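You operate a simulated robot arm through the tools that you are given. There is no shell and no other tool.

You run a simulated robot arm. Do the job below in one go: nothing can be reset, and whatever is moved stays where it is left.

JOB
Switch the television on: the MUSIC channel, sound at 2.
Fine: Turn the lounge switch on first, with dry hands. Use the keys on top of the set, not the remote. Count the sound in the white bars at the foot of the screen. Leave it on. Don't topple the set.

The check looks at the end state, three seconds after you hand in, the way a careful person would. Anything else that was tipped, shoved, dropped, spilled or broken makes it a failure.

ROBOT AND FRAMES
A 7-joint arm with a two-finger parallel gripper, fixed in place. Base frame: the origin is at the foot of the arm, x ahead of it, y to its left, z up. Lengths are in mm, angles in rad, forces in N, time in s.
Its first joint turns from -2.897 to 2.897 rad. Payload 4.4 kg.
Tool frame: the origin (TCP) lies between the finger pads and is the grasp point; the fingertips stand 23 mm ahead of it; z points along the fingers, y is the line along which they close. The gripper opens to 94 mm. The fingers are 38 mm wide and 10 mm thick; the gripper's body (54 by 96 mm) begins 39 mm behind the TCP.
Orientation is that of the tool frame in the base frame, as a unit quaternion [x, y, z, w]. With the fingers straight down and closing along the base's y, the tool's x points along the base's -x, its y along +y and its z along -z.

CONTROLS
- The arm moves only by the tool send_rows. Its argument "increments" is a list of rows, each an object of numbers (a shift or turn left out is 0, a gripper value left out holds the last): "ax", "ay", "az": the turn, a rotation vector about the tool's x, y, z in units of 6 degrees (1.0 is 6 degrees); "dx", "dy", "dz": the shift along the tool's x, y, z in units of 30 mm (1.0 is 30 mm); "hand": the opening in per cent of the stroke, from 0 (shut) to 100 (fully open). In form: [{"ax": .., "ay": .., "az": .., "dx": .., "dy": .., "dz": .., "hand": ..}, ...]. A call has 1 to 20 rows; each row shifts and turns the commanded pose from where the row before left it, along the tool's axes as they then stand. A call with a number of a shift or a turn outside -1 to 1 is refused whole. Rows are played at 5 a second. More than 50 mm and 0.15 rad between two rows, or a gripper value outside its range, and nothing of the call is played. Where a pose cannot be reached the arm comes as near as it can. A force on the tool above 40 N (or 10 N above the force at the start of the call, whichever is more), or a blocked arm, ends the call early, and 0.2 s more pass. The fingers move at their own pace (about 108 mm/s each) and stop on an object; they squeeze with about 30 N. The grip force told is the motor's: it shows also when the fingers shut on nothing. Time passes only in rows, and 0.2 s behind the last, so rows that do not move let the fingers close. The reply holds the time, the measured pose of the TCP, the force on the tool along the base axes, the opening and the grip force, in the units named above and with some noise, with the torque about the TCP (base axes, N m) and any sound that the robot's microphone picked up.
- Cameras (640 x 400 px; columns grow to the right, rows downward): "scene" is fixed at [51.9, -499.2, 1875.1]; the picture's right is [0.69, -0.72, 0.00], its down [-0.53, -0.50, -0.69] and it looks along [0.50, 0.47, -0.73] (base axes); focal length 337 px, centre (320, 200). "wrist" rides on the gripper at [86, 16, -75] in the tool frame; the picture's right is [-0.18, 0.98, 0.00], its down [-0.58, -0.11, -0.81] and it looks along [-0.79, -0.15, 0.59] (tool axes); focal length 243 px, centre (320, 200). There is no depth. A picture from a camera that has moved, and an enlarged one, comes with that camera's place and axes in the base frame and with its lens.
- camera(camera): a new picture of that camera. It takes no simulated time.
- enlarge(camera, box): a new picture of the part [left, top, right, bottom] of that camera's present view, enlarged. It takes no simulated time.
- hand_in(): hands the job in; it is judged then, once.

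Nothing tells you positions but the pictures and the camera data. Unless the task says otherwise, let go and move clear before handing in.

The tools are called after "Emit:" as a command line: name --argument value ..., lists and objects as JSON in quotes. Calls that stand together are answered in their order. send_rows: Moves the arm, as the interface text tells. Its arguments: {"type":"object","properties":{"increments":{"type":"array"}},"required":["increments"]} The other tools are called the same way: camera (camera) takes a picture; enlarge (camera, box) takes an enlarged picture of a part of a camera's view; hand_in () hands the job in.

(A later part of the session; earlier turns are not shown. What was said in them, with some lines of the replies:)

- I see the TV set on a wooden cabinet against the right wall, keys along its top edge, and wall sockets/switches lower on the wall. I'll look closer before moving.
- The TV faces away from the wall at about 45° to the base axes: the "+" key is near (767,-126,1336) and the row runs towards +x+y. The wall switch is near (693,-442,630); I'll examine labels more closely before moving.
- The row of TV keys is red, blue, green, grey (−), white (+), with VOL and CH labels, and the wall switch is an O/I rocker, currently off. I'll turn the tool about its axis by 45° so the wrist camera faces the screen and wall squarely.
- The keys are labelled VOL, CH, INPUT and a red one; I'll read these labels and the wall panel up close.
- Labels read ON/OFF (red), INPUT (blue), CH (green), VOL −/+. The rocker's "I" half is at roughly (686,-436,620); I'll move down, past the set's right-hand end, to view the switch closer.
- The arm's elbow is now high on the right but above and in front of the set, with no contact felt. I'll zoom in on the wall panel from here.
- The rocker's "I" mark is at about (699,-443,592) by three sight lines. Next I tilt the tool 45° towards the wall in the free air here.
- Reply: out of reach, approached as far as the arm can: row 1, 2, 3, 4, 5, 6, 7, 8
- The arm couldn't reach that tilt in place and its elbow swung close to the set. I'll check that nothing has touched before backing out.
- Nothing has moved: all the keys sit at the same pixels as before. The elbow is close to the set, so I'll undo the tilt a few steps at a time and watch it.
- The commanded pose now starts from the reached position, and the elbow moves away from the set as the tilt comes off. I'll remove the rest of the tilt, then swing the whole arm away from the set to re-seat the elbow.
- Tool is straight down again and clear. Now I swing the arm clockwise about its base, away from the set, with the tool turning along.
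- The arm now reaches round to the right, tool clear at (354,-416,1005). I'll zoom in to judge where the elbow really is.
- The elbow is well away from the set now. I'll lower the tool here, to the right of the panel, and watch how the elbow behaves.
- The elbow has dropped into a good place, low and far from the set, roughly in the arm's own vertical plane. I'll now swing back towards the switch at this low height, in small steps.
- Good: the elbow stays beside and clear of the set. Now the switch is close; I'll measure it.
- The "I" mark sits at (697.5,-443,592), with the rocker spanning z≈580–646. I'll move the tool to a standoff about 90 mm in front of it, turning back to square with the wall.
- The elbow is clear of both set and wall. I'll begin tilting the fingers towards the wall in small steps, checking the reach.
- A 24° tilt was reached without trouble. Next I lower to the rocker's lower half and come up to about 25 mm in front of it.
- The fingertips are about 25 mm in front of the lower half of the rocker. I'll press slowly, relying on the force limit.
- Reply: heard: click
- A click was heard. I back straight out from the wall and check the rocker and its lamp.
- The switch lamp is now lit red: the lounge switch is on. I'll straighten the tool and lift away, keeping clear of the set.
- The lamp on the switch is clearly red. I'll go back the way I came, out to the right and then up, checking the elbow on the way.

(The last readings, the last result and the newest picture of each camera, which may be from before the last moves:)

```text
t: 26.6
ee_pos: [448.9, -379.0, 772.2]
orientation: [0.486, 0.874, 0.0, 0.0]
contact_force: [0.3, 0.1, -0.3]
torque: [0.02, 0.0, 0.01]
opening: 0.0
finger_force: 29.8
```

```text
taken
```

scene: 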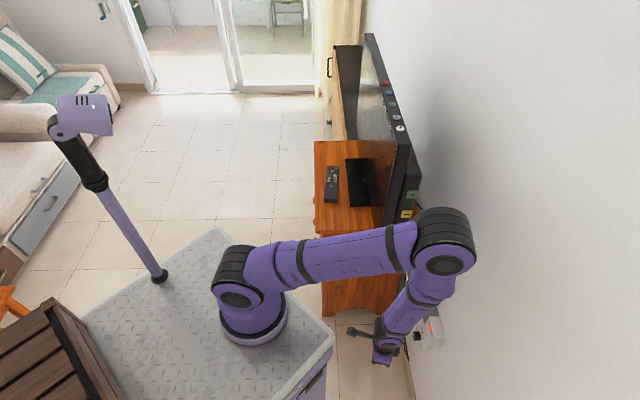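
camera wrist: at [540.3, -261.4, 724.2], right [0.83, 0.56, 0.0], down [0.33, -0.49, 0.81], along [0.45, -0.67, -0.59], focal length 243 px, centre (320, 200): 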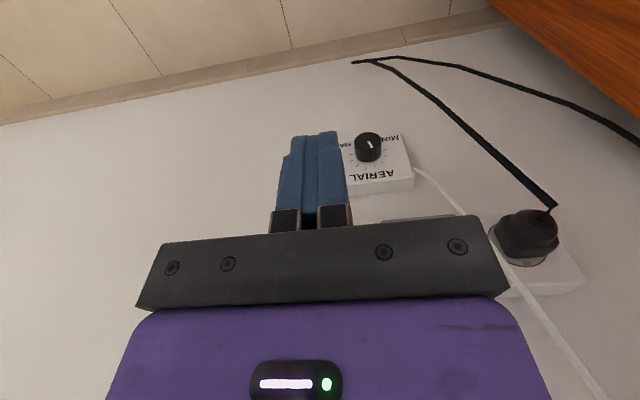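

Clear so far. Now I lift straight up in stages here.

Emit:
send_rows --increments '[{"dz": -0.8}, {"dz": -0.8}, {"dz": -0.8}, {"dz": -0.8}, {"dz": -0.8}, {}]'

Emit:
camera --camera "scene"

```text
t: 28.0
ee_pos: [450.5, -375.8, 895.0]
orientation: [0.486, 0.874, 0.0, -0.001]
contact_force: [1.0, 0.6, -0.1]
torque: [0.03, -0.04, -0.03]
opening: 0.0
finger_force: 30.6
```

```text
taken
```

scene: 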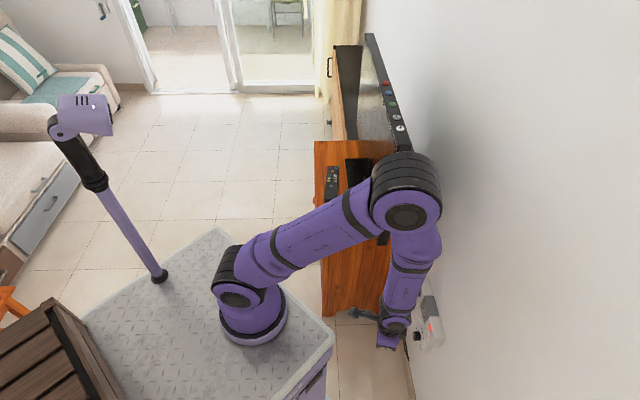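

Emit:
send_rows --increments '[{"dz": -0.8, "dx": 0.2}, {"dz": -0.8, "dx": 0.2}, {"dz": -0.8, "dx": 0.2}, {"dz": -0.8, "dx": 0.2}, {"dz": -0.8, "dx": 0.2}, {}]'

Emit:
camera --camera "scene"

```text
t: 29.4
ee_pos: [432.1, -353.2, 1015.5]
orientation: [0.486, 0.874, 0.0, 0.0]
contact_force: [0.8, -1.1, -0.8]
torque: [0.03, 0.03, 0.03]
opening: 0.2
finger_force: 30.5
```

```text
taken
```

scene: 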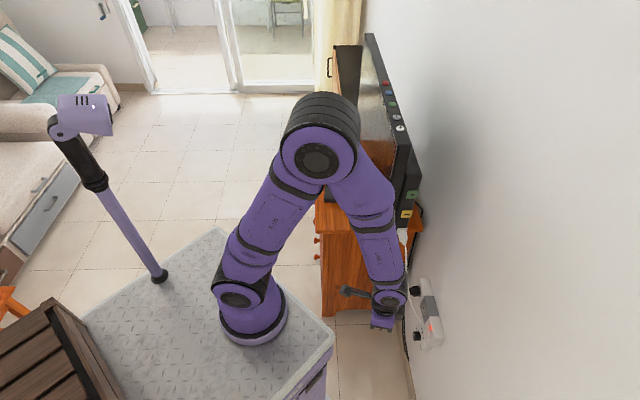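

The elbow has folded back up high, clear. I'll rise to above the set's top and turn square to it again.

Emit:
send_rows --increments '[{"dx": 0.243, "dy": 0.374, "dz": -0.9, "az": -0.135}, {"dx": 0.243, "dy": 0.374, "dz": -0.9, "az": -0.135}, {"dx": 0.243, "dy": 0.374, "dz": -0.9, "az": -0.135}, {"dx": 0.243, "dy": 0.374, "dz": -0.9, "az": -0.135}, {"dx": 0.243, "dy": 0.374, "dz": -0.9, "az": -0.135}, {"dx": 0.243, "dy": 0.374, "dz": -0.9, "az": -0.135}, {"dx": 0.243, "dy": 0.374, "dz": -0.9, "az": -0.135}, {"dx": 0.243, "dy": 0.374, "dz": -0.9, "az": -0.135}, {"dx": 0.243, "dy": 0.374, "dz": -0.9, "az": -0.135}, {"dx": 0.243, "dy": 0.374, "dz": -0.9, "az": -0.135}, {"dx": 0.243, "dy": 0.374, "dz": -0.9, "az": -0.135}, {"dx": 0.243, "dy": 0.374, "dz": -0.9, "az": -0.135}, {"dx": 0.243, "dy": 0.374, "dz": -0.9, "az": -0.135}, {"dx": 0.243, "dy": 0.374, "dz": -0.9, "az": -0.135}, {"dx": 0.243, "dy": 0.374, "dz": -0.9, "az": -0.135}, {"dx": 0.243, "dy": 0.374, "dz": -0.9, "az": -0.135}, {}]'

Emit:
camera --camera "scene"

Emit:
camera --camera "wrist"

```text
t: 33.0
ee_pos: [502.3, -148.4, 1445.0]
orientation: [0.384, 0.923, 0.001, 0.0]
contact_force: [0.3, -0.6, -0.9]
torque: [0.01, 0.02, 0.03]
opening: 0.1
finger_force: 29.8
```

```text
taken
```

scene: 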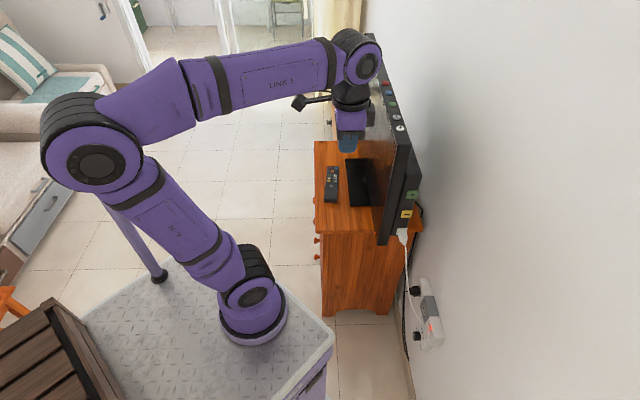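

```text
taken
camera wrist: at [451.8, -75.2, 1520.5], right [0.83, 0.56, 0.0], down [0.33, -0.49, 0.81], along [0.45, -0.67, -0.59], focal length 243 px, centre (320, 200)
```

wrist: 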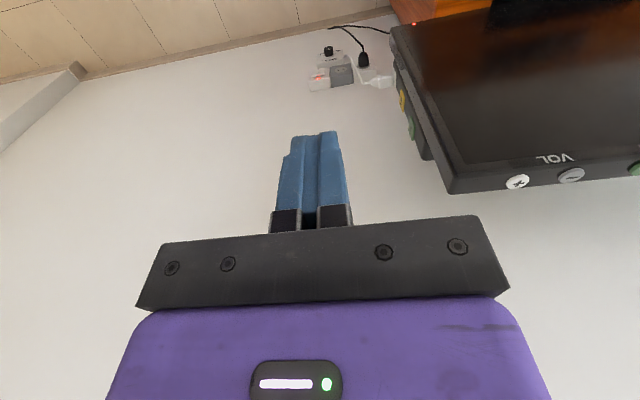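

The set shows a red standby light at the lower right. I'll slide along in front of the set to see the keys and screen squarely.

Emit:
send_rows --increments '[{"dy": 0.93}, {"dy": 0.93}, {"dy": 0.93}, {"dy": 0.93}, {"dy": 0.93}, {"dy": 0.93}, {"dy": 0.93}, {"dy": 0.93}, {"dy": 0.93}, {"dy": 0.93}, {}]'

Emit:
camera --camera "scene"

Emit:
camera --camera "wrist"

```text
t: 35.4
ee_pos: [699.6, 45.3, 1449.2]
orientation: [0.383, 0.924, 0.001, 0.0]
contact_force: [-0.3, -0.5, 0.4]
torque: [0.0, -0.02, -0.02]
opening: 0.0
finger_force: 30.1
```

```text
taken
```

scene: 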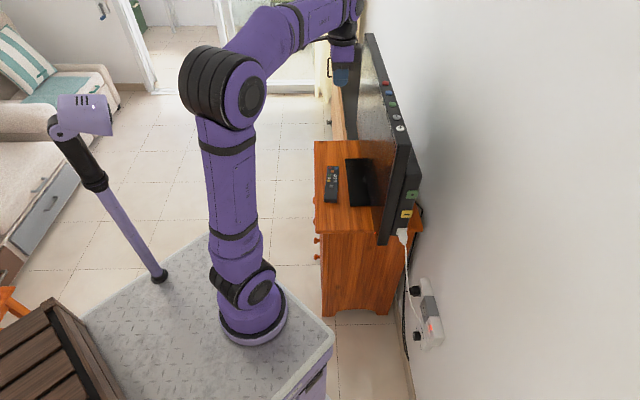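

```text
taken
camera wrist: at [650.0, 118.4, 1523.8], right [0.83, 0.56, 0.0], down [0.33, -0.49, 0.81], along [0.45, -0.67, -0.59], focal length 243 px, centre (320, 200)
```

wrist: 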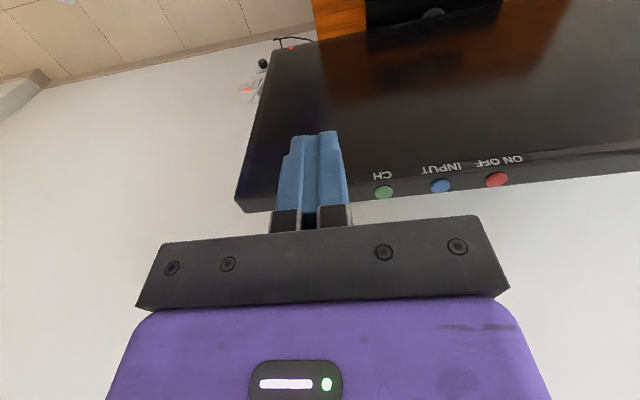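

Keys now located: red ON/OFF ≈ (943,54), blue ≈ (896,12), green CH ≈ (848,-34), tops at z≈1338. I'll move above the red key at safe height.

Emit:
send_rows --increments '[{"dx": -0.615, "dy": 0.66}, {"dx": -0.615, "dy": 0.66}, {"dx": -0.615, "dy": 0.66}, {"dx": -0.615, "dy": 0.66}, {"dx": -0.615, "dy": 0.66}, {"dx": -0.615, "dy": 0.66}, {"dx": -0.615, "dy": 0.66}, {"dx": -0.615, "dy": 0.66}, {"dx": -0.615, "dy": 0.66}, {}]'

Emit:
camera --camera "scene"

Emit:
camera --camera "wrist"

```text
t: 37.6
ee_pos: [943.3, 53.9, 1446.3]
orientation: [0.383, 0.924, 0.0, -0.001]
contact_force: [-1.0, 0.4, 0.2]
torque: [0.02, 0.01, 0.02]
opening: 0.0
finger_force: 30.3
```

```text
taken
```

scene: 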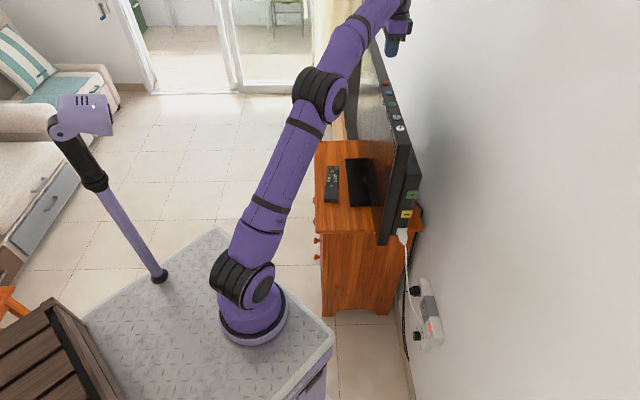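

```text
taken
camera wrist: at [892.9, 127.4, 1521.2], right [0.83, 0.56, 0.0], down [0.33, -0.49, 0.81], along [0.45, -0.67, -0.59], focal length 243 px, centre (320, 200)
```

wrist: 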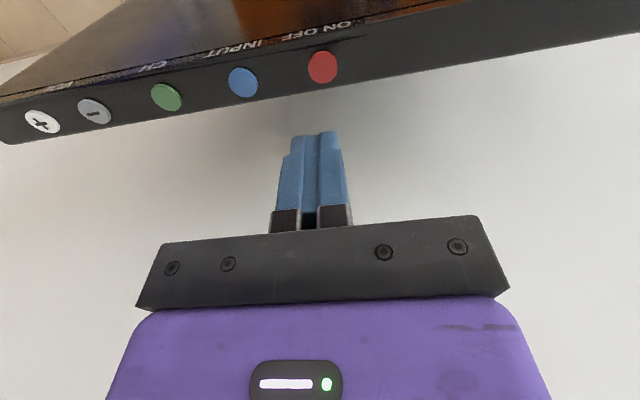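

Directly below the fingertips lies the red key, within 2 mm. I nudge to centre and lower to about 10 mm above it.

Emit:
send_rows --increments '[{"dx": 0.05, "dy": 0.07, "dz": 0.9}, {"dz": 0.9}, {"dz": 0.6}, {"dz": 0.1}, {}]'

Emit:
camera --camera "wrist"

Emit:
enlarge --camera "scene" --box '[350, 20, 430, 100]'

```text
t: 38.8
ee_pos: [942.8, 55.4, 1372.0]
orientation: [0.383, 0.924, 0.0, 0.001]
contact_force: [-0.4, 0.2, -0.4]
torque: [-0.02, -0.02, 0.03]
opening: 0.0
finger_force: 30.3
```

```text
taken
camera wrist: at [893.5, 129.4, 1446.2], right [0.83, 0.56, 0.0], down [0.33, -0.49, 0.81], along [0.45, -0.67, -0.59], focal length 243 px, centre (320, 200)
```

wrist: 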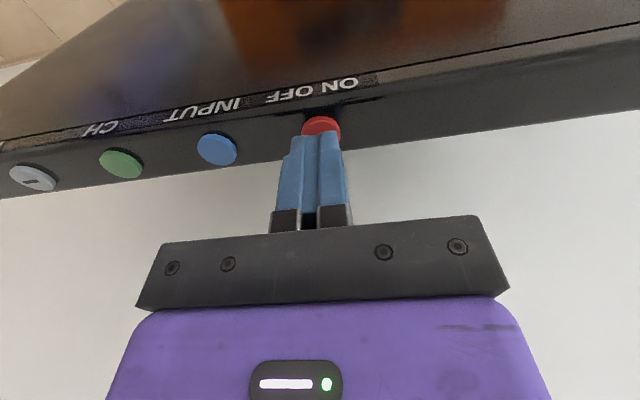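

```text
5.00 times, centred on (390, 60) of scene
camera zoom: at [51.9, -499.2, 1875.1], right [0.69, -0.72, 0.0], down [-0.53, -0.5, -0.69], along [0.5, 0.47, -0.73], focal length 1684 px, centre (-30, 900)
```

zoom: 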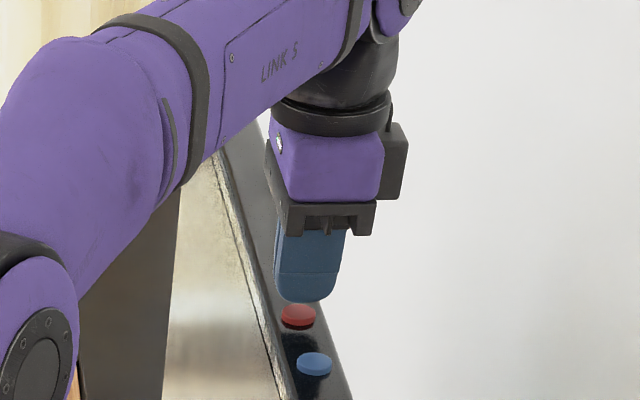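

The fingers are right above the red key. I press with small steps and listen for the click.

Emit:
send_rows --increments '[{"dz": 0.2}, {"dz": 0.08}, {"dz": 0.08}, {"dz": 0.07}]'

Emit:
enlarge --camera "scene" --box '[350, 20, 430, 100]'

```text
t: 39.8
ee_pos: [942.4, 57.7, 1359.3]
orientation: [0.384, 0.923, 0.0, 0.0]
contact_force: [1.3, -0.6, 1.7]
torque: [0.0, -0.02, 0.05]
opening: 0.2
finger_force: 30.4
heard: click
```

```text
5.00 times, centred on (390, 60) of scene
camera zoom: at [51.9, -499.2, 1875.1], right [0.69, -0.72, 0.0], down [-0.53, -0.5, -0.69], along [0.5, 0.47, -0.73], focal length 1684 px, centre (-30, 900)
```

zoom: 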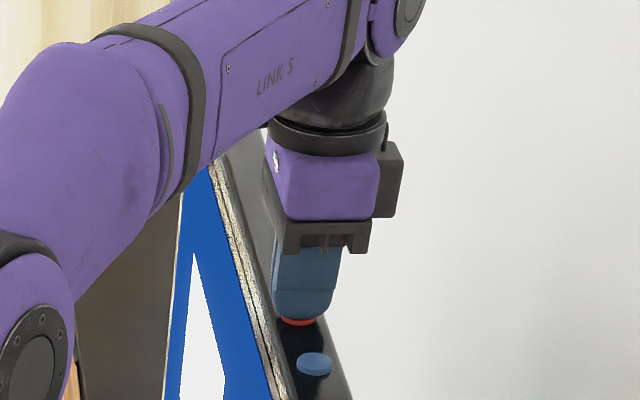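

A click, and the screen lights up blue. I lift off and move back to view the screen.

Emit:
send_rows --increments '[{"dz": -0.5}, {"dz": -1}, {"dz": -1}, {"dz": -0.6}, {}]'

Emit:
camera --camera "scene"

Emit:
camera --camera "wrist"

Emit:
enlarge --camera "scene" --box '[340, 30, 430, 250]'

```text
t: 41.0
ee_pos: [944.7, 58.2, 1452.1]
orientation: [0.383, 0.924, 0.0, 0.0]
contact_force: [0.4, -0.8, -0.3]
torque: [-0.01, -0.01, 0.01]
opening: 0.0
finger_force: 29.9
```

```text
taken
```

scene: 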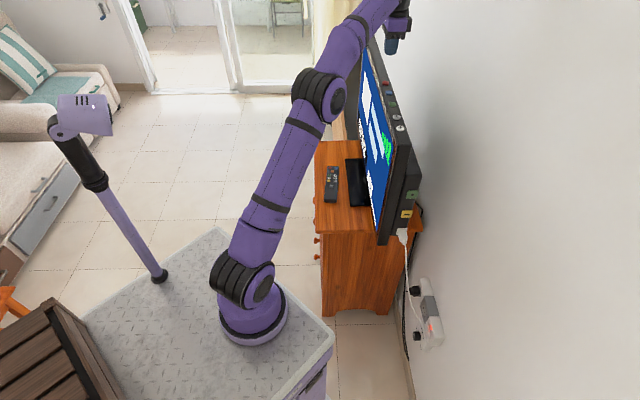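

```text
taken
camera wrist: at [894.2, 131.3, 1526.1], right [0.83, 0.56, 0.0], down [0.33, -0.49, 0.81], along [0.45, -0.67, -0.59], focal length 243 px, centre (320, 200)
```

wrist: 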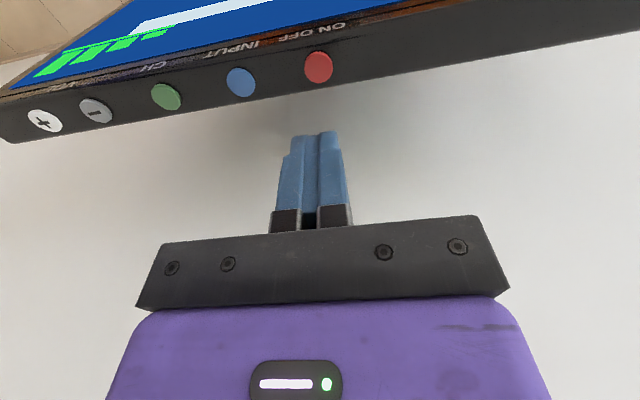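

```text
1.82 times, centred on (385, 140) of scene
camera zoom: at [51.9, -499.2, 1875.1], right [0.69, -0.72, 0.0], down [-0.53, -0.5, -0.69], along [0.5, 0.47, -0.73], focal length 612 px, centre (202, 309)
```

zoom: 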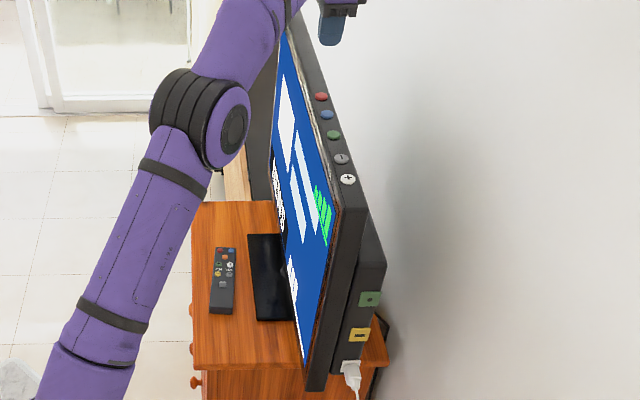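

The set is on and shows a picture. I'll back away in front of it to read the screen.

Emit:
send_rows --increments '[{"dx": 0.9, "dy": 0.15}, {"dx": 0.9, "dy": 0.15}, {"dx": 0.9, "dy": 0.15}, {"dx": 0.9, "dy": 0.15}, {"dx": 0.9, "dy": 0.15, "dz": 0.2}, {"dx": 0.9, "dy": 0.15, "dz": 0.2}, {"dx": 0.9, "dy": 0.15, "dz": 0.2}, {"dx": 0.9, "dy": 0.15, "dz": 0.2}, {"dx": 0.9, "dy": 0.15, "dz": 0.2}, {"dx": 0.9, "dy": 0.15, "dz": 0.2}, {}]'

Emit:
camera --camera "wrist"

Emit:
camera --camera "scene"

```text
t: 43.4
ee_pos: [787.1, 277.4, 1414.3]
orientation: [0.384, 0.923, 0.0, -0.001]
contact_force: [-0.2, 0.7, 0.1]
torque: [0.0, -0.02, -0.03]
opening: 0.0
finger_force: 29.7
```

```text
taken
camera wrist: at [737.2, 351.9, 1489.2], right [0.83, 0.56, 0.0], down [0.33, -0.49, 0.81], along [0.45, -0.67, -0.59], focal length 243 px, centre (320, 200)
```

wrist: 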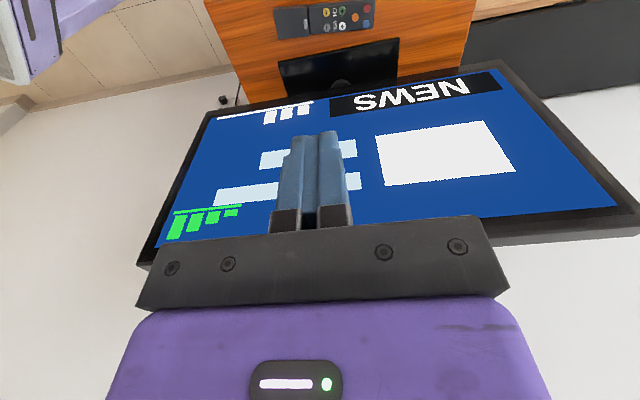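

```text
taken
```

scene: 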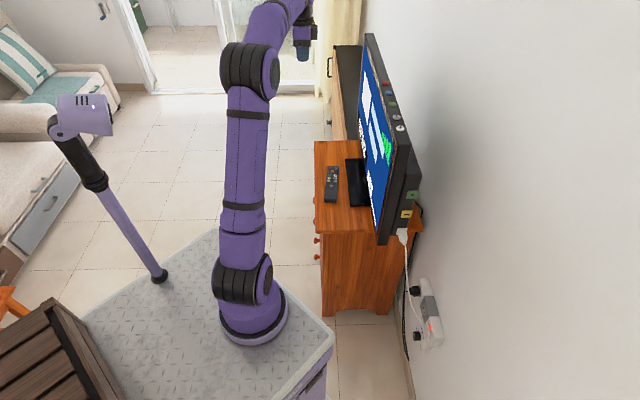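

It shows NEWS, with green bars at the top right and white bars at the foot right. I'll enlarge to count the white ones.

Emit:
enlarge --camera "wrist" --box '[200, 85, 330, 140]'

Emit:
enlarge --camera "wrist" --box '[150, 180, 270, 250]'

Emit:
enlarge --camera "wrist" --box '[200, 60, 620, 250]'

```text
4.92 times, centred on (265, 112) of wrist
camera zoom: at [737.2, 351.9, 1489.2], right [0.83, 0.56, 0.0], down [0.33, -0.49, 0.81], along [0.45, -0.67, -0.59], focal length 1194 px, centre (591, 631)
```

zoom: 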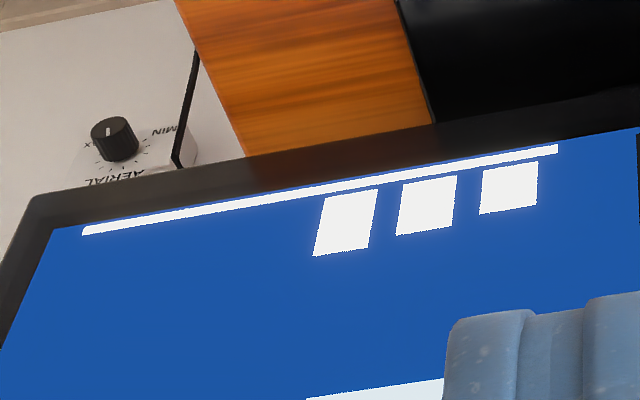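

```text
5.33 times, centred on (210, 215) of wrist
camera zoom: at [737.2, 351.9, 1489.2], right [0.83, 0.56, 0.0], down [0.33, -0.49, 0.81], along [0.45, -0.67, -0.59], focal length 1294 px, centre (907, 120)
```

zoom: 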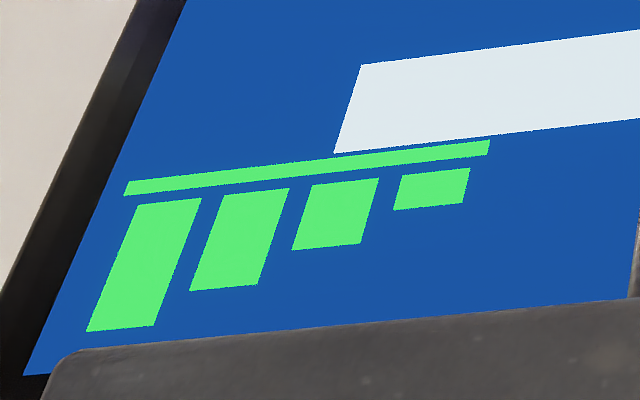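

```text
1.52 times, centred on (410, 155) of wrist
camera zoom: at [737.2, 351.9, 1489.2], right [0.83, 0.56, 0.0], down [0.33, -0.49, 0.81], along [0.45, -0.67, -0.59], focal length 370 px, centre (183, 269)
```

zoom: 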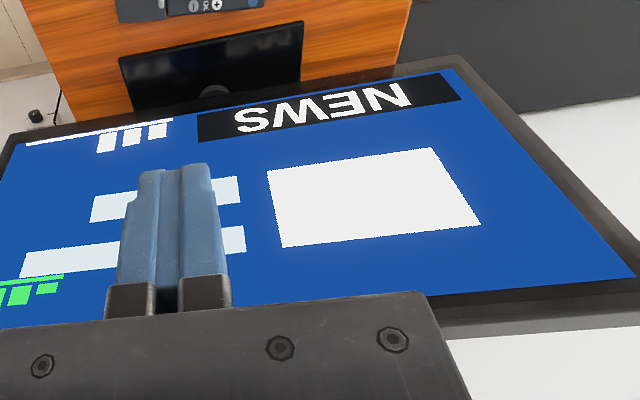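

The white bars at the foot read 3 (the green ones are signal strength). So I need grey "−" once, then CH until MUSIC. I'll go above the grey key first.

Emit:
send_rows --increments '[{"dz": -0.5}, {"dx": -0.81, "dy": -0.733, "dz": -0.5}, {"dx": -0.81, "dy": -0.733, "dz": -0.3}, {"dx": -0.81, "dy": -0.733}, {"dx": -0.81, "dy": -0.733}, {"dx": -0.81, "dy": -0.733}, {"dx": -0.81, "dy": -0.733}, {"dx": -0.81, "dy": -0.733}, {"dx": -0.81, "dy": -0.733}, {"dx": -0.81, "dy": -0.733}, {"dx": -0.81, "dy": -0.733}, {"dx": -0.81, "dy": -0.733}, {}]'

Emit:
camera --camera "wrist"

Emit:
camera --camera "scene"

```text
t: 46.2
ee_pos: [800.3, -80.5, 1453.3]
orientation: [0.383, 0.924, -0.001, 0.0]
contact_force: [0.2, 0.3, -0.1]
torque: [0.0, 0.0, 0.0]
opening: 0.0
finger_force: 29.8
```

```text
taken
camera wrist: at [750.9, -7.0, 1528.4], right [0.83, 0.56, 0.0], down [0.33, -0.49, 0.81], along [0.45, -0.67, -0.59], focal length 243 px, centre (320, 200)
```

wrist: 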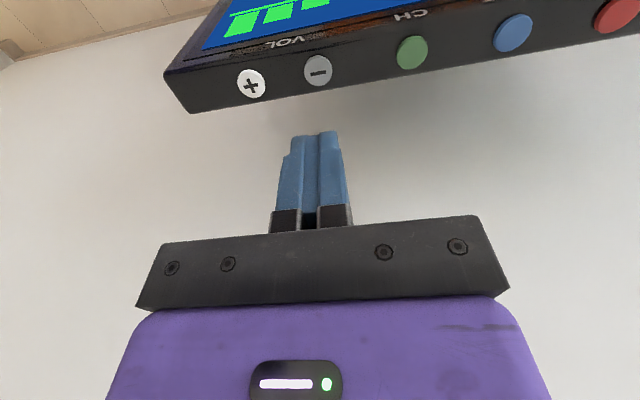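

```text
taken
```

scene: 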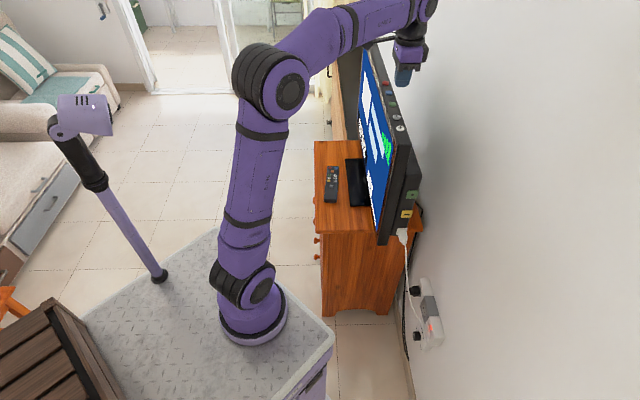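

The grey key lies about 4 mm off below; I correct and come down to about 10 mm above it.

Emit:
send_rows --increments '[{"dx": -0.117, "dy": -0.087, "dz": 0.9}, {"dz": 0.9}, {"dz": 0.8}, {"dz": 0.1}, {}]'

Emit:
camera --camera "wrist"

Emit:
enlarge --camera "scene" --box '[350, 60, 450, 160]'

```text
t: 47.4
ee_pos: [801.6, -82.5, 1372.8]
orientation: [0.383, 0.924, 0.0, 0.0]
contact_force: [-1.0, -0.7, -1.2]
torque: [0.0, 0.05, -0.03]
opening: 0.0
finger_force: 29.9
```

```text
taken
camera wrist: at [750.7, -8.7, 1447.4], right [0.83, 0.56, 0.0], down [0.33, -0.49, 0.81], along [0.45, -0.67, -0.59], focal length 243 px, centre (320, 200)
```

wrist: 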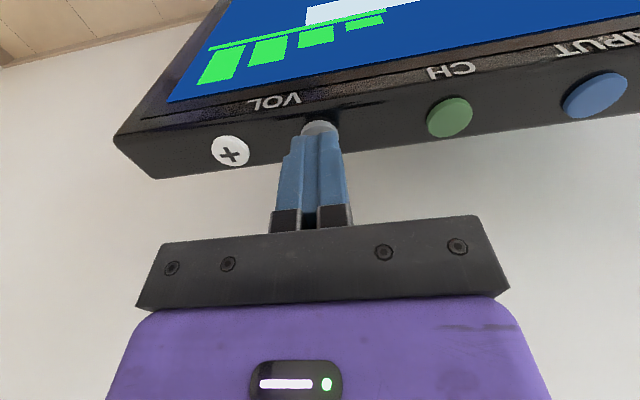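

```text
4.00 times, centred on (400, 110) of scene
camera zoom: at [51.9, -499.2, 1875.1], right [0.69, -0.72, 0.0], down [-0.53, -0.5, -0.69], along [0.5, 0.47, -0.73], focal length 1347 px, centre (0, 560)
```

zoom: 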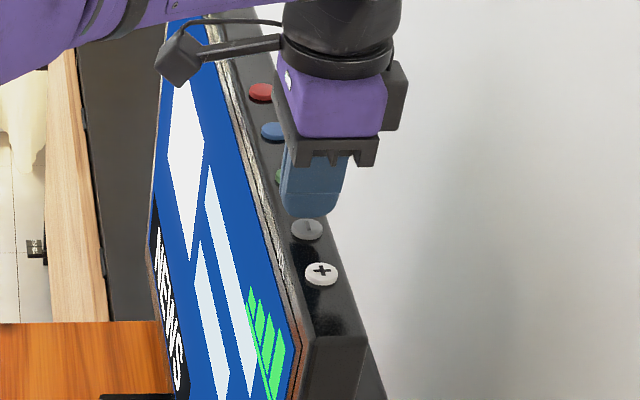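

Well placed over "−". I press once and lift off straight away.

Emit:
send_rows --increments '[{"dz": 0.2}, {"dz": 0.08}, {"dz": 0.09}, {"dz": 0.09}, {"dz": -0.5}, {"dz": -0.8}, {}]'

Emit:
camera --camera "wrist"

Emit:
enlarge --camera "scene" --box '[340, 60, 430, 250]'

```text
t: 49.0
ee_pos: [802.2, -85.0, 1399.0]
orientation: [0.384, 0.923, 0.0, 0.0]
contact_force: [-0.3, -0.2, -0.3]
torque: [-0.02, 0.02, -0.03]
opening: 0.2
finger_force: 29.8
```

```text
taken
camera wrist: at [752.2, -11.5, 1474.1], right [0.83, 0.56, 0.0], down [0.33, -0.49, 0.81], along [0.45, -0.67, -0.59], focal length 243 px, centre (320, 200)
```

wrist: 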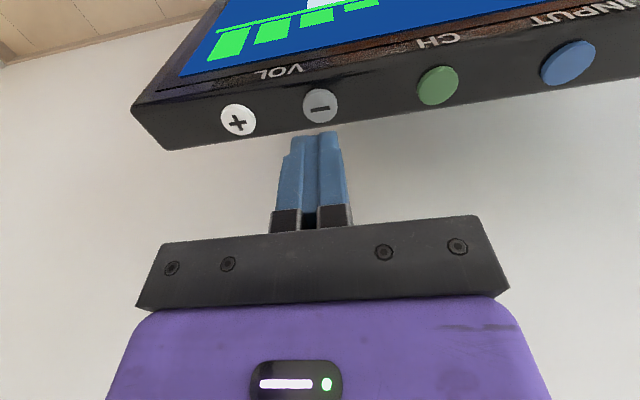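

```text
2.11 times, centred on (385, 155) of scene
camera zoom: at [51.9, -499.2, 1875.1], right [0.69, -0.72, 0.0], down [-0.53, -0.5, -0.69], along [0.5, 0.47, -0.73], focal length 709 px, centre (183, 295)
```

zoom: 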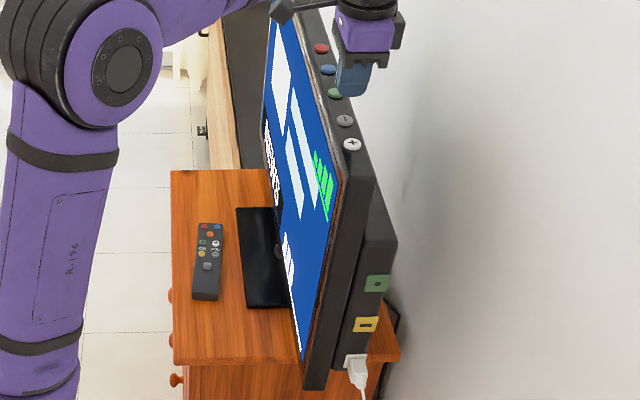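

No click was heard this time. I'll look at the bars from the scene camera.

Emit:
enlarge --camera "scene" --box '[370, 160, 400, 225]'

Emit:
enlarge --camera "scene" --box '[360, 90, 400, 160]'

```text
6.15 times, centred on (385, 192) of scene
camera zoom: at [51.9, -499.2, 1875.1], right [0.69, -0.72, 0.0], down [-0.53, -0.5, -0.69], along [0.5, 0.47, -0.73], focal length 2072 px, centre (-80, 246)
```

zoom: 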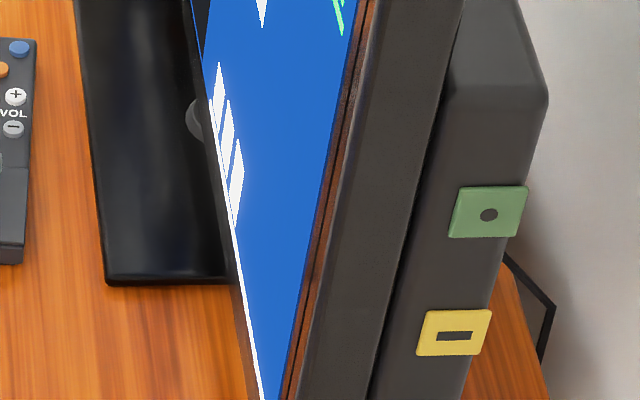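

```text
5.71 times, centred on (380, 125) of scene
camera zoom: at [51.9, -499.2, 1875.1], right [0.69, -0.72, 0.0], down [-0.53, -0.5, -0.69], along [0.5, 0.47, -0.73], focal length 1924 px, centre (-23, 629)
```

zoom: 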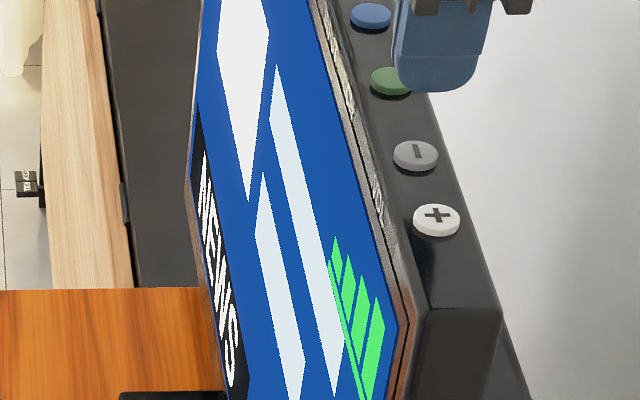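

Still 3 bars, so that press did not go deep enough. I'll press again a touch slower, holding at the bottom.

Emit:
send_rows --increments '[{"dz": 0.9}, {"dz": 0.2}, {"dz": 0.08}, {"dz": 0.08}, {"dz": 0.08}]'

Emit:
enlarge --camera "scene" --box '[370, 160, 400, 225]'

```text
t: 50.2
ee_pos: [803.1, -84.3, 1359.1]
orientation: [0.384, 0.923, 0.0, 0.0]
contact_force: [-0.7, -0.4, 3.6]
torque: [0.0, 0.0, 0.05]
opening: 0.1
finger_force: 29.4
heard: click
```

```text
6.15 times, centred on (385, 192) of scene
camera zoom: at [51.9, -499.2, 1875.1], right [0.69, -0.72, 0.0], down [-0.53, -0.5, -0.69], along [0.5, 0.47, -0.73], focal length 2072 px, centre (-80, 246)
```

zoom: 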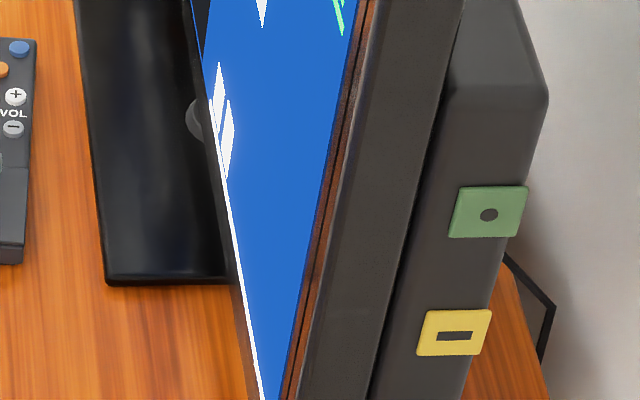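

Two white bars now. I lift off and move over to the green CH key.

Emit:
send_rows --increments '[{"dz": -0.4}, {"dz": -0.9}, {"dz": -0.5}, {"dy": 0.75}, {"dy": 0.75}, {"dy": 0.743}, {}]'

Emit:
camera --camera "wrist"

Emit:
enlarge --camera "scene" --box '[350, 60, 440, 240]'

```text
t: 51.8
ee_pos: [849.1, -38.0, 1411.7]
orientation: [0.384, 0.923, 0.0, 0.0]
contact_force: [-0.5, -0.8, 0.7]
torque: [-0.01, 0.0, -0.01]
opening: 0.2
finger_force: 30.0
```

```text
taken
camera wrist: at [800.7, 35.8, 1486.3], right [0.83, 0.56, 0.0], down [0.33, -0.49, 0.81], along [0.45, -0.67, -0.59], focal length 243 px, centre (320, 200)
```

wrist: 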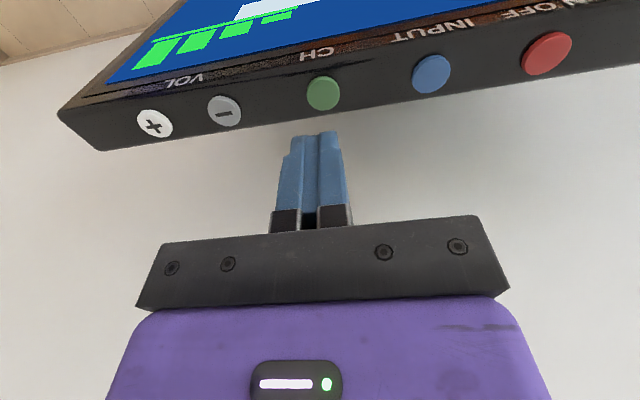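

```text
2.22 times, centred on (395, 150) of scene
camera zoom: at [51.9, -499.2, 1875.1], right [0.69, -0.72, 0.0], down [-0.53, -0.5, -0.69], along [0.5, 0.47, -0.73], focal length 748 px, centre (153, 311)
```

zoom: 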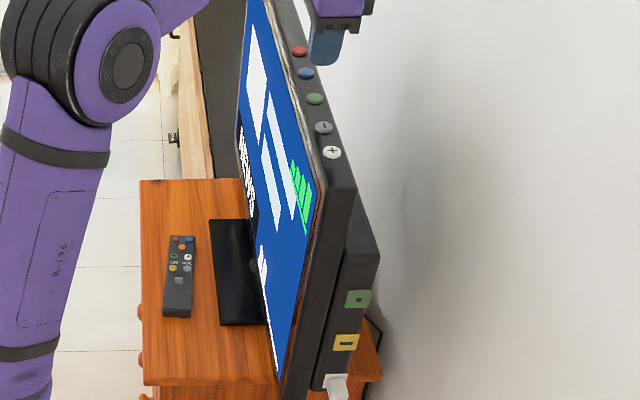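

The green key is centred within 2 mm. I press it once.

Emit:
send_rows --increments '[{"dx": 0.05, "dy": 0.06, "dz": 0.8}, {"dz": 0.53}, {"dz": 0.2}, {"dz": 0.08}, {"dz": 0.08}, {"dz": 0.06}]'

Emit:
enlarge --camera "scene" --box '[360, 90, 400, 160]'

Emit:
enlarge --camera "scene" --box '[370, 160, 400, 225]'

```text
t: 53.2
ee_pos: [850.3, -35.5, 1361.6]
orientation: [0.383, 0.924, 0.0, 0.0]
contact_force: [-0.4, 0.8, 0.5]
torque: [0.03, -0.03, 0.01]
opening: 0.0
finger_force: 30.2
heard: click
```

```text
5.71 times, centred on (380, 125) of scene
camera zoom: at [51.9, -499.2, 1875.1], right [0.69, -0.72, 0.0], down [-0.53, -0.5, -0.69], along [0.5, 0.47, -0.73], focal length 1924 px, centre (-23, 629)
```

zoom: 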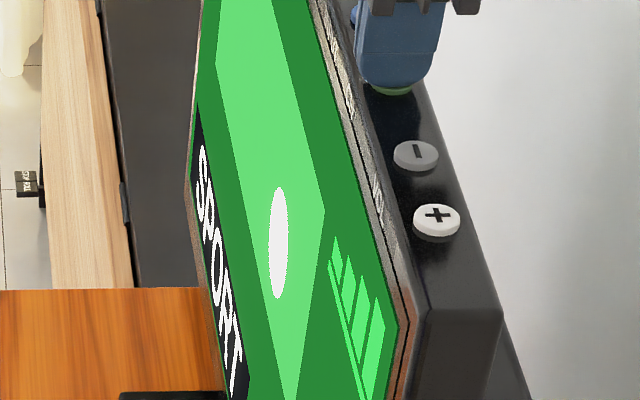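

```text
6.15 times, centred on (385, 192) of scene
camera zoom: at [51.9, -499.2, 1875.1], right [0.69, -0.72, 0.0], down [-0.53, -0.5, -0.69], along [0.5, 0.47, -0.73], focal length 2072 px, centre (-80, 246)
```

zoom: 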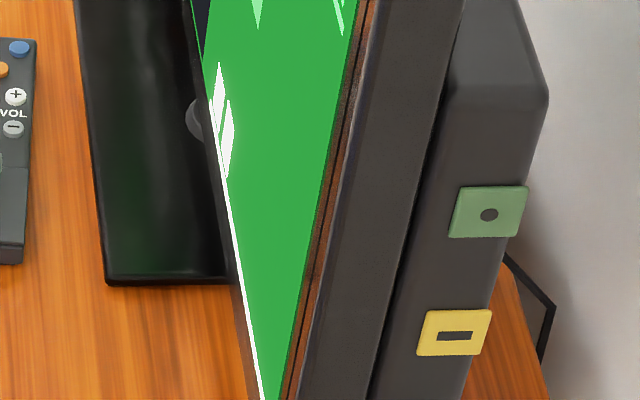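

SPORT now, sound still 2. I lift off by 25 mm and press CH again.

Emit:
send_rows --increments '[{"dz": -0.4}, {"dz": -0.45}, {}, {"dz": 0.45}, {"dz": 0.2}, {"dz": 0.08}, {"dz": 0.08}, {"dz": 0.05}]'

Emit:
enlarge --camera "scene" --box '[360, 90, 400, 160]'

Emit:
enlarge --camera "scene" --box '[370, 160, 400, 225]'

```text
t: 55.0
ee_pos: [851.1, -34.2, 1359.5]
orientation: [0.384, 0.923, 0.0, 0.001]
contact_force: [0.4, 0.6, 2.4]
torque: [0.02, 0.0, -0.04]
opening: 0.0
finger_force: 30.2
heard: click
```

```text
5.71 times, centred on (380, 125) of scene
camera zoom: at [51.9, -499.2, 1875.1], right [0.69, -0.72, 0.0], down [-0.53, -0.5, -0.69], along [0.5, 0.47, -0.73], focal length 1924 px, centre (-23, 629)
```

zoom: 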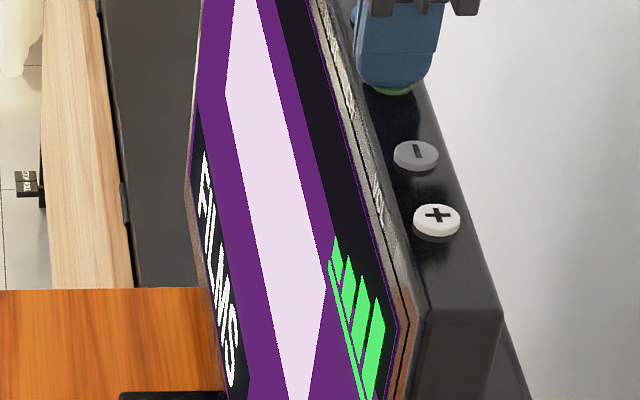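

```text
6.15 times, centred on (385, 192) of scene
camera zoom: at [51.9, -499.2, 1875.1], right [0.69, -0.72, 0.0], down [-0.53, -0.5, -0.69], along [0.5, 0.47, -0.73], focal length 2072 px, centre (-80, 246)
```

zoom: 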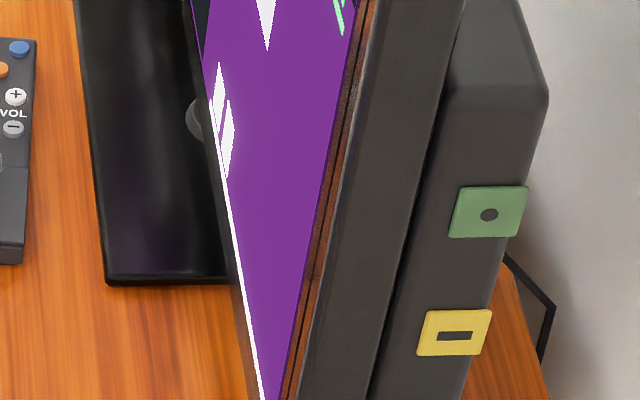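

FILMS now, sound still 2. I press CH once more in the same way.

Emit:
send_rows --increments '[{"dz": -0.4}, {"dz": -0.45}, {}, {"dz": 0.45}, {"dz": 0.2}, {"dz": 0.08}, {"dz": 0.08}, {"dz": 0.04}]'

Emit:
enlarge --camera "scene" --box '[360, 90, 400, 160]'

Emit:
enlarge --camera "scene" --box '[370, 160, 400, 225]'

```text
t: 56.8
ee_pos: [851.5, -34.0, 1360.2]
orientation: [0.384, 0.923, 0.001, 0.0]
contact_force: [-0.3, -0.4, 2.3]
torque: [-0.02, 0.0, -0.01]
opening: 0.0
finger_force: 29.8
heard: click
```

```text
5.71 times, centred on (380, 125) of scene
camera zoom: at [51.9, -499.2, 1875.1], right [0.69, -0.72, 0.0], down [-0.53, -0.5, -0.69], along [0.5, 0.47, -0.73], focal length 1924 px, centre (-23, 629)
```

zoom: 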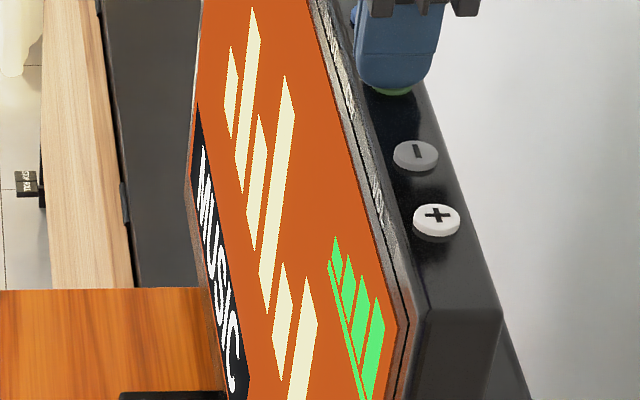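

```text
6.15 times, centred on (385, 192) of scene
camera zoom: at [51.9, -499.2, 1875.1], right [0.69, -0.72, 0.0], down [-0.53, -0.5, -0.69], along [0.5, 0.47, -0.73], focal length 2072 px, centre (-80, 246)
```

zoom: 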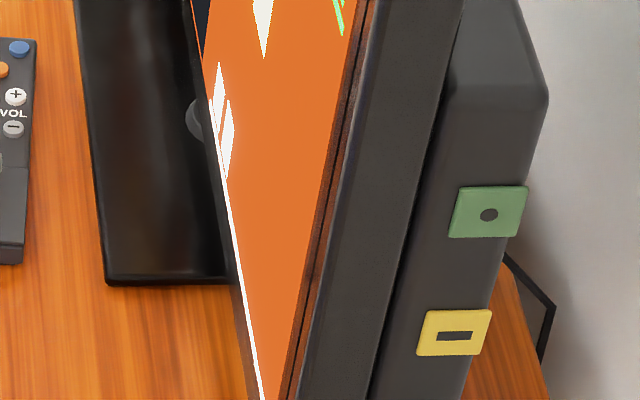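

MUSIC is on and the sound shows 2 white bars. I lift clear of the set and back off to the front to read the screen squarely.

Emit:
send_rows --increments '[{"dz": -0.4}, {"dz": -0.9}, {"dz": -0.9}, {"dz": -0.5}, {"dx": 0.9, "dy": 0.35}, {"dx": 0.9, "dy": 0.35}, {"dx": 0.9, "dy": 0.35}, {"dx": 0.9, "dy": 0.35}, {"dx": 0.9, "dy": 0.35}, {"dx": 0.9, "dy": 0.35}, {"dx": 0.9, "dy": 0.35}, {"dx": 0.9, "dy": 0.35}, {"dx": 0.9, "dy": 0.35}, {"dx": 0.9, "dy": 0.35}, {}]'

Emit:
camera --camera "wrist"

Emit:
camera --camera "scene"

```text
t: 60.0
ee_pos: [735.3, 232.0, 1441.4]
orientation: [0.384, 0.923, -0.001, -0.001]
contact_force: [0.2, 0.4, -0.9]
torque: [0.01, 0.03, 0.01]
opening: 0.0
finger_force: 29.4
```

```text
taken
camera wrist: at [685.3, 306.3, 1515.4], right [0.83, 0.56, 0.0], down [0.33, -0.49, 0.81], along [0.45, -0.67, -0.59], focal length 243 px, centre (320, 200)
```

wrist: 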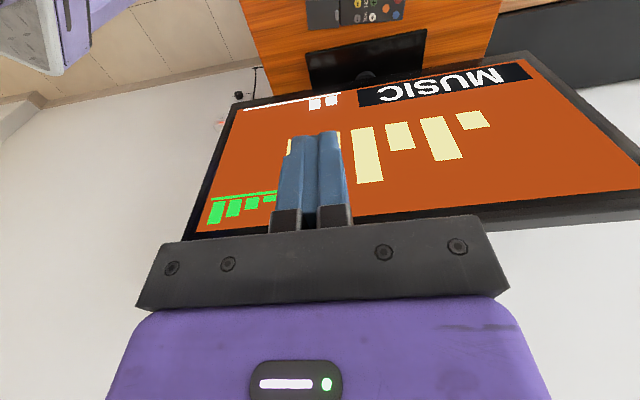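

```text
taken
```

scene: 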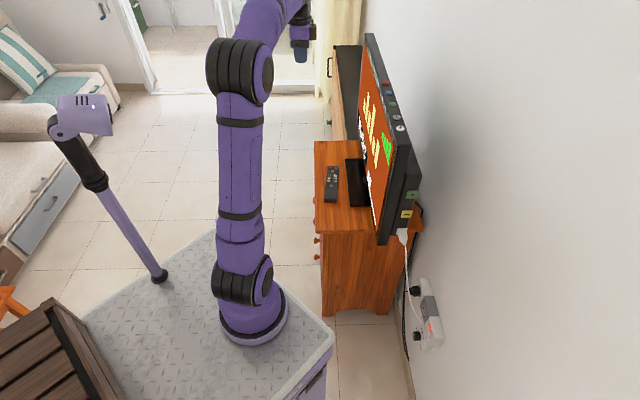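

Emit:
enlarge --camera "wrist" --box '[220, 70, 360, 130]'

Emit:
enlarge --camera "scene" --box '[405, 270, 455, 360]'

Emit:
enlarge --camera "scene" --box '[310, 120, 430, 260]'

```text
4.57 times, centred on (290, 100) of wrist
camera zoom: at [685.3, 306.3, 1515.4], right [0.83, 0.56, 0.0], down [0.33, -0.49, 0.81], along [0.45, -0.67, -0.59], focal length 1109 px, centre (457, 657)
```

zoom: 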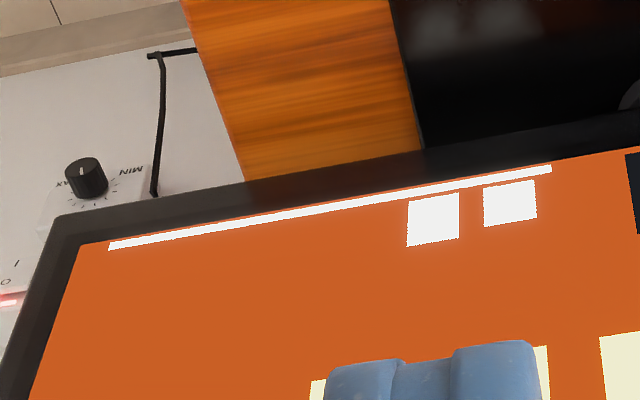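

```text
4.44 times, centred on (430, 315) of scene
camera zoom: at [51.9, -499.2, 1875.1], right [0.69, -0.72, 0.0], down [-0.53, -0.5, -0.69], along [0.5, 0.47, -0.73], focal length 1496 px, centre (-169, -311)
```

zoom: 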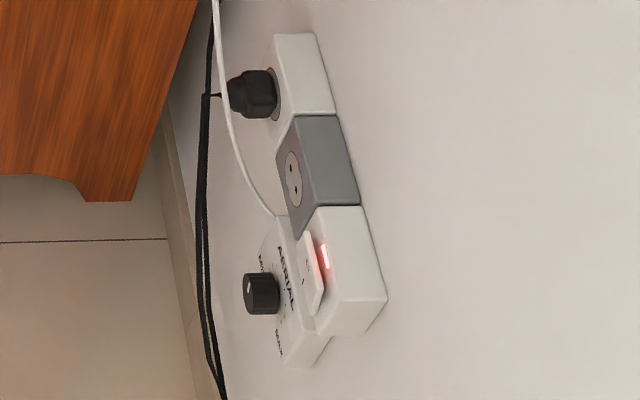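

```text
2.86 times, centred on (370, 190) of scene
camera zoom: at [51.9, -499.2, 1875.1], right [0.69, -0.72, 0.0], down [-0.53, -0.5, -0.69], along [0.5, 0.47, -0.73], focal length 962 px, centre (177, 229)
```

zoom: 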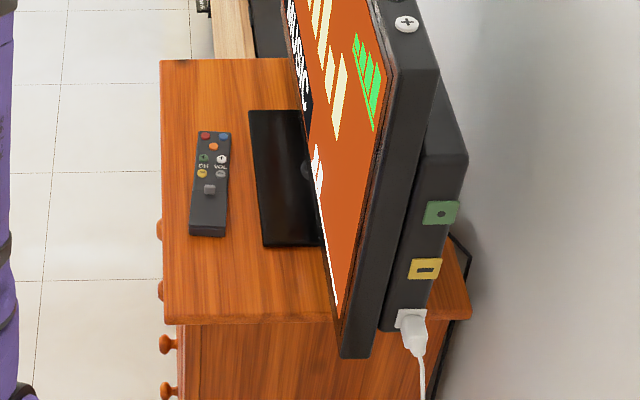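

The screen shows MUSIC with two white bars. The switch lamp is lit, and the set, remote and cables are all where they were. The arm is clear of everything, so I hand in.

Emit:
hand_in

```text
The job is handed in.
```

The television is on, showing the MUSIC channel with the sound at 2 (two white bars at the foot of the screen).

- **Switch:** I turned the lounge switch on first; its red lamp is lit.
- **Keys:** I used only the keys on top of the set: ON/OFF once, "−" to go from 3 bars to 2, and CH three times (SPORT, FILMS, MUSIC). One press of "−" didn't register, so I repeated it.
- **Near miss:** While I was lining up for the switch, the arm's elbow swung close to the set. I checked straight afterwards and the set had not moved.
- **End state:** In the last pictures the set is upright and the remote, cables and aerial knob are where they were. The arm is clear and the set is left on.
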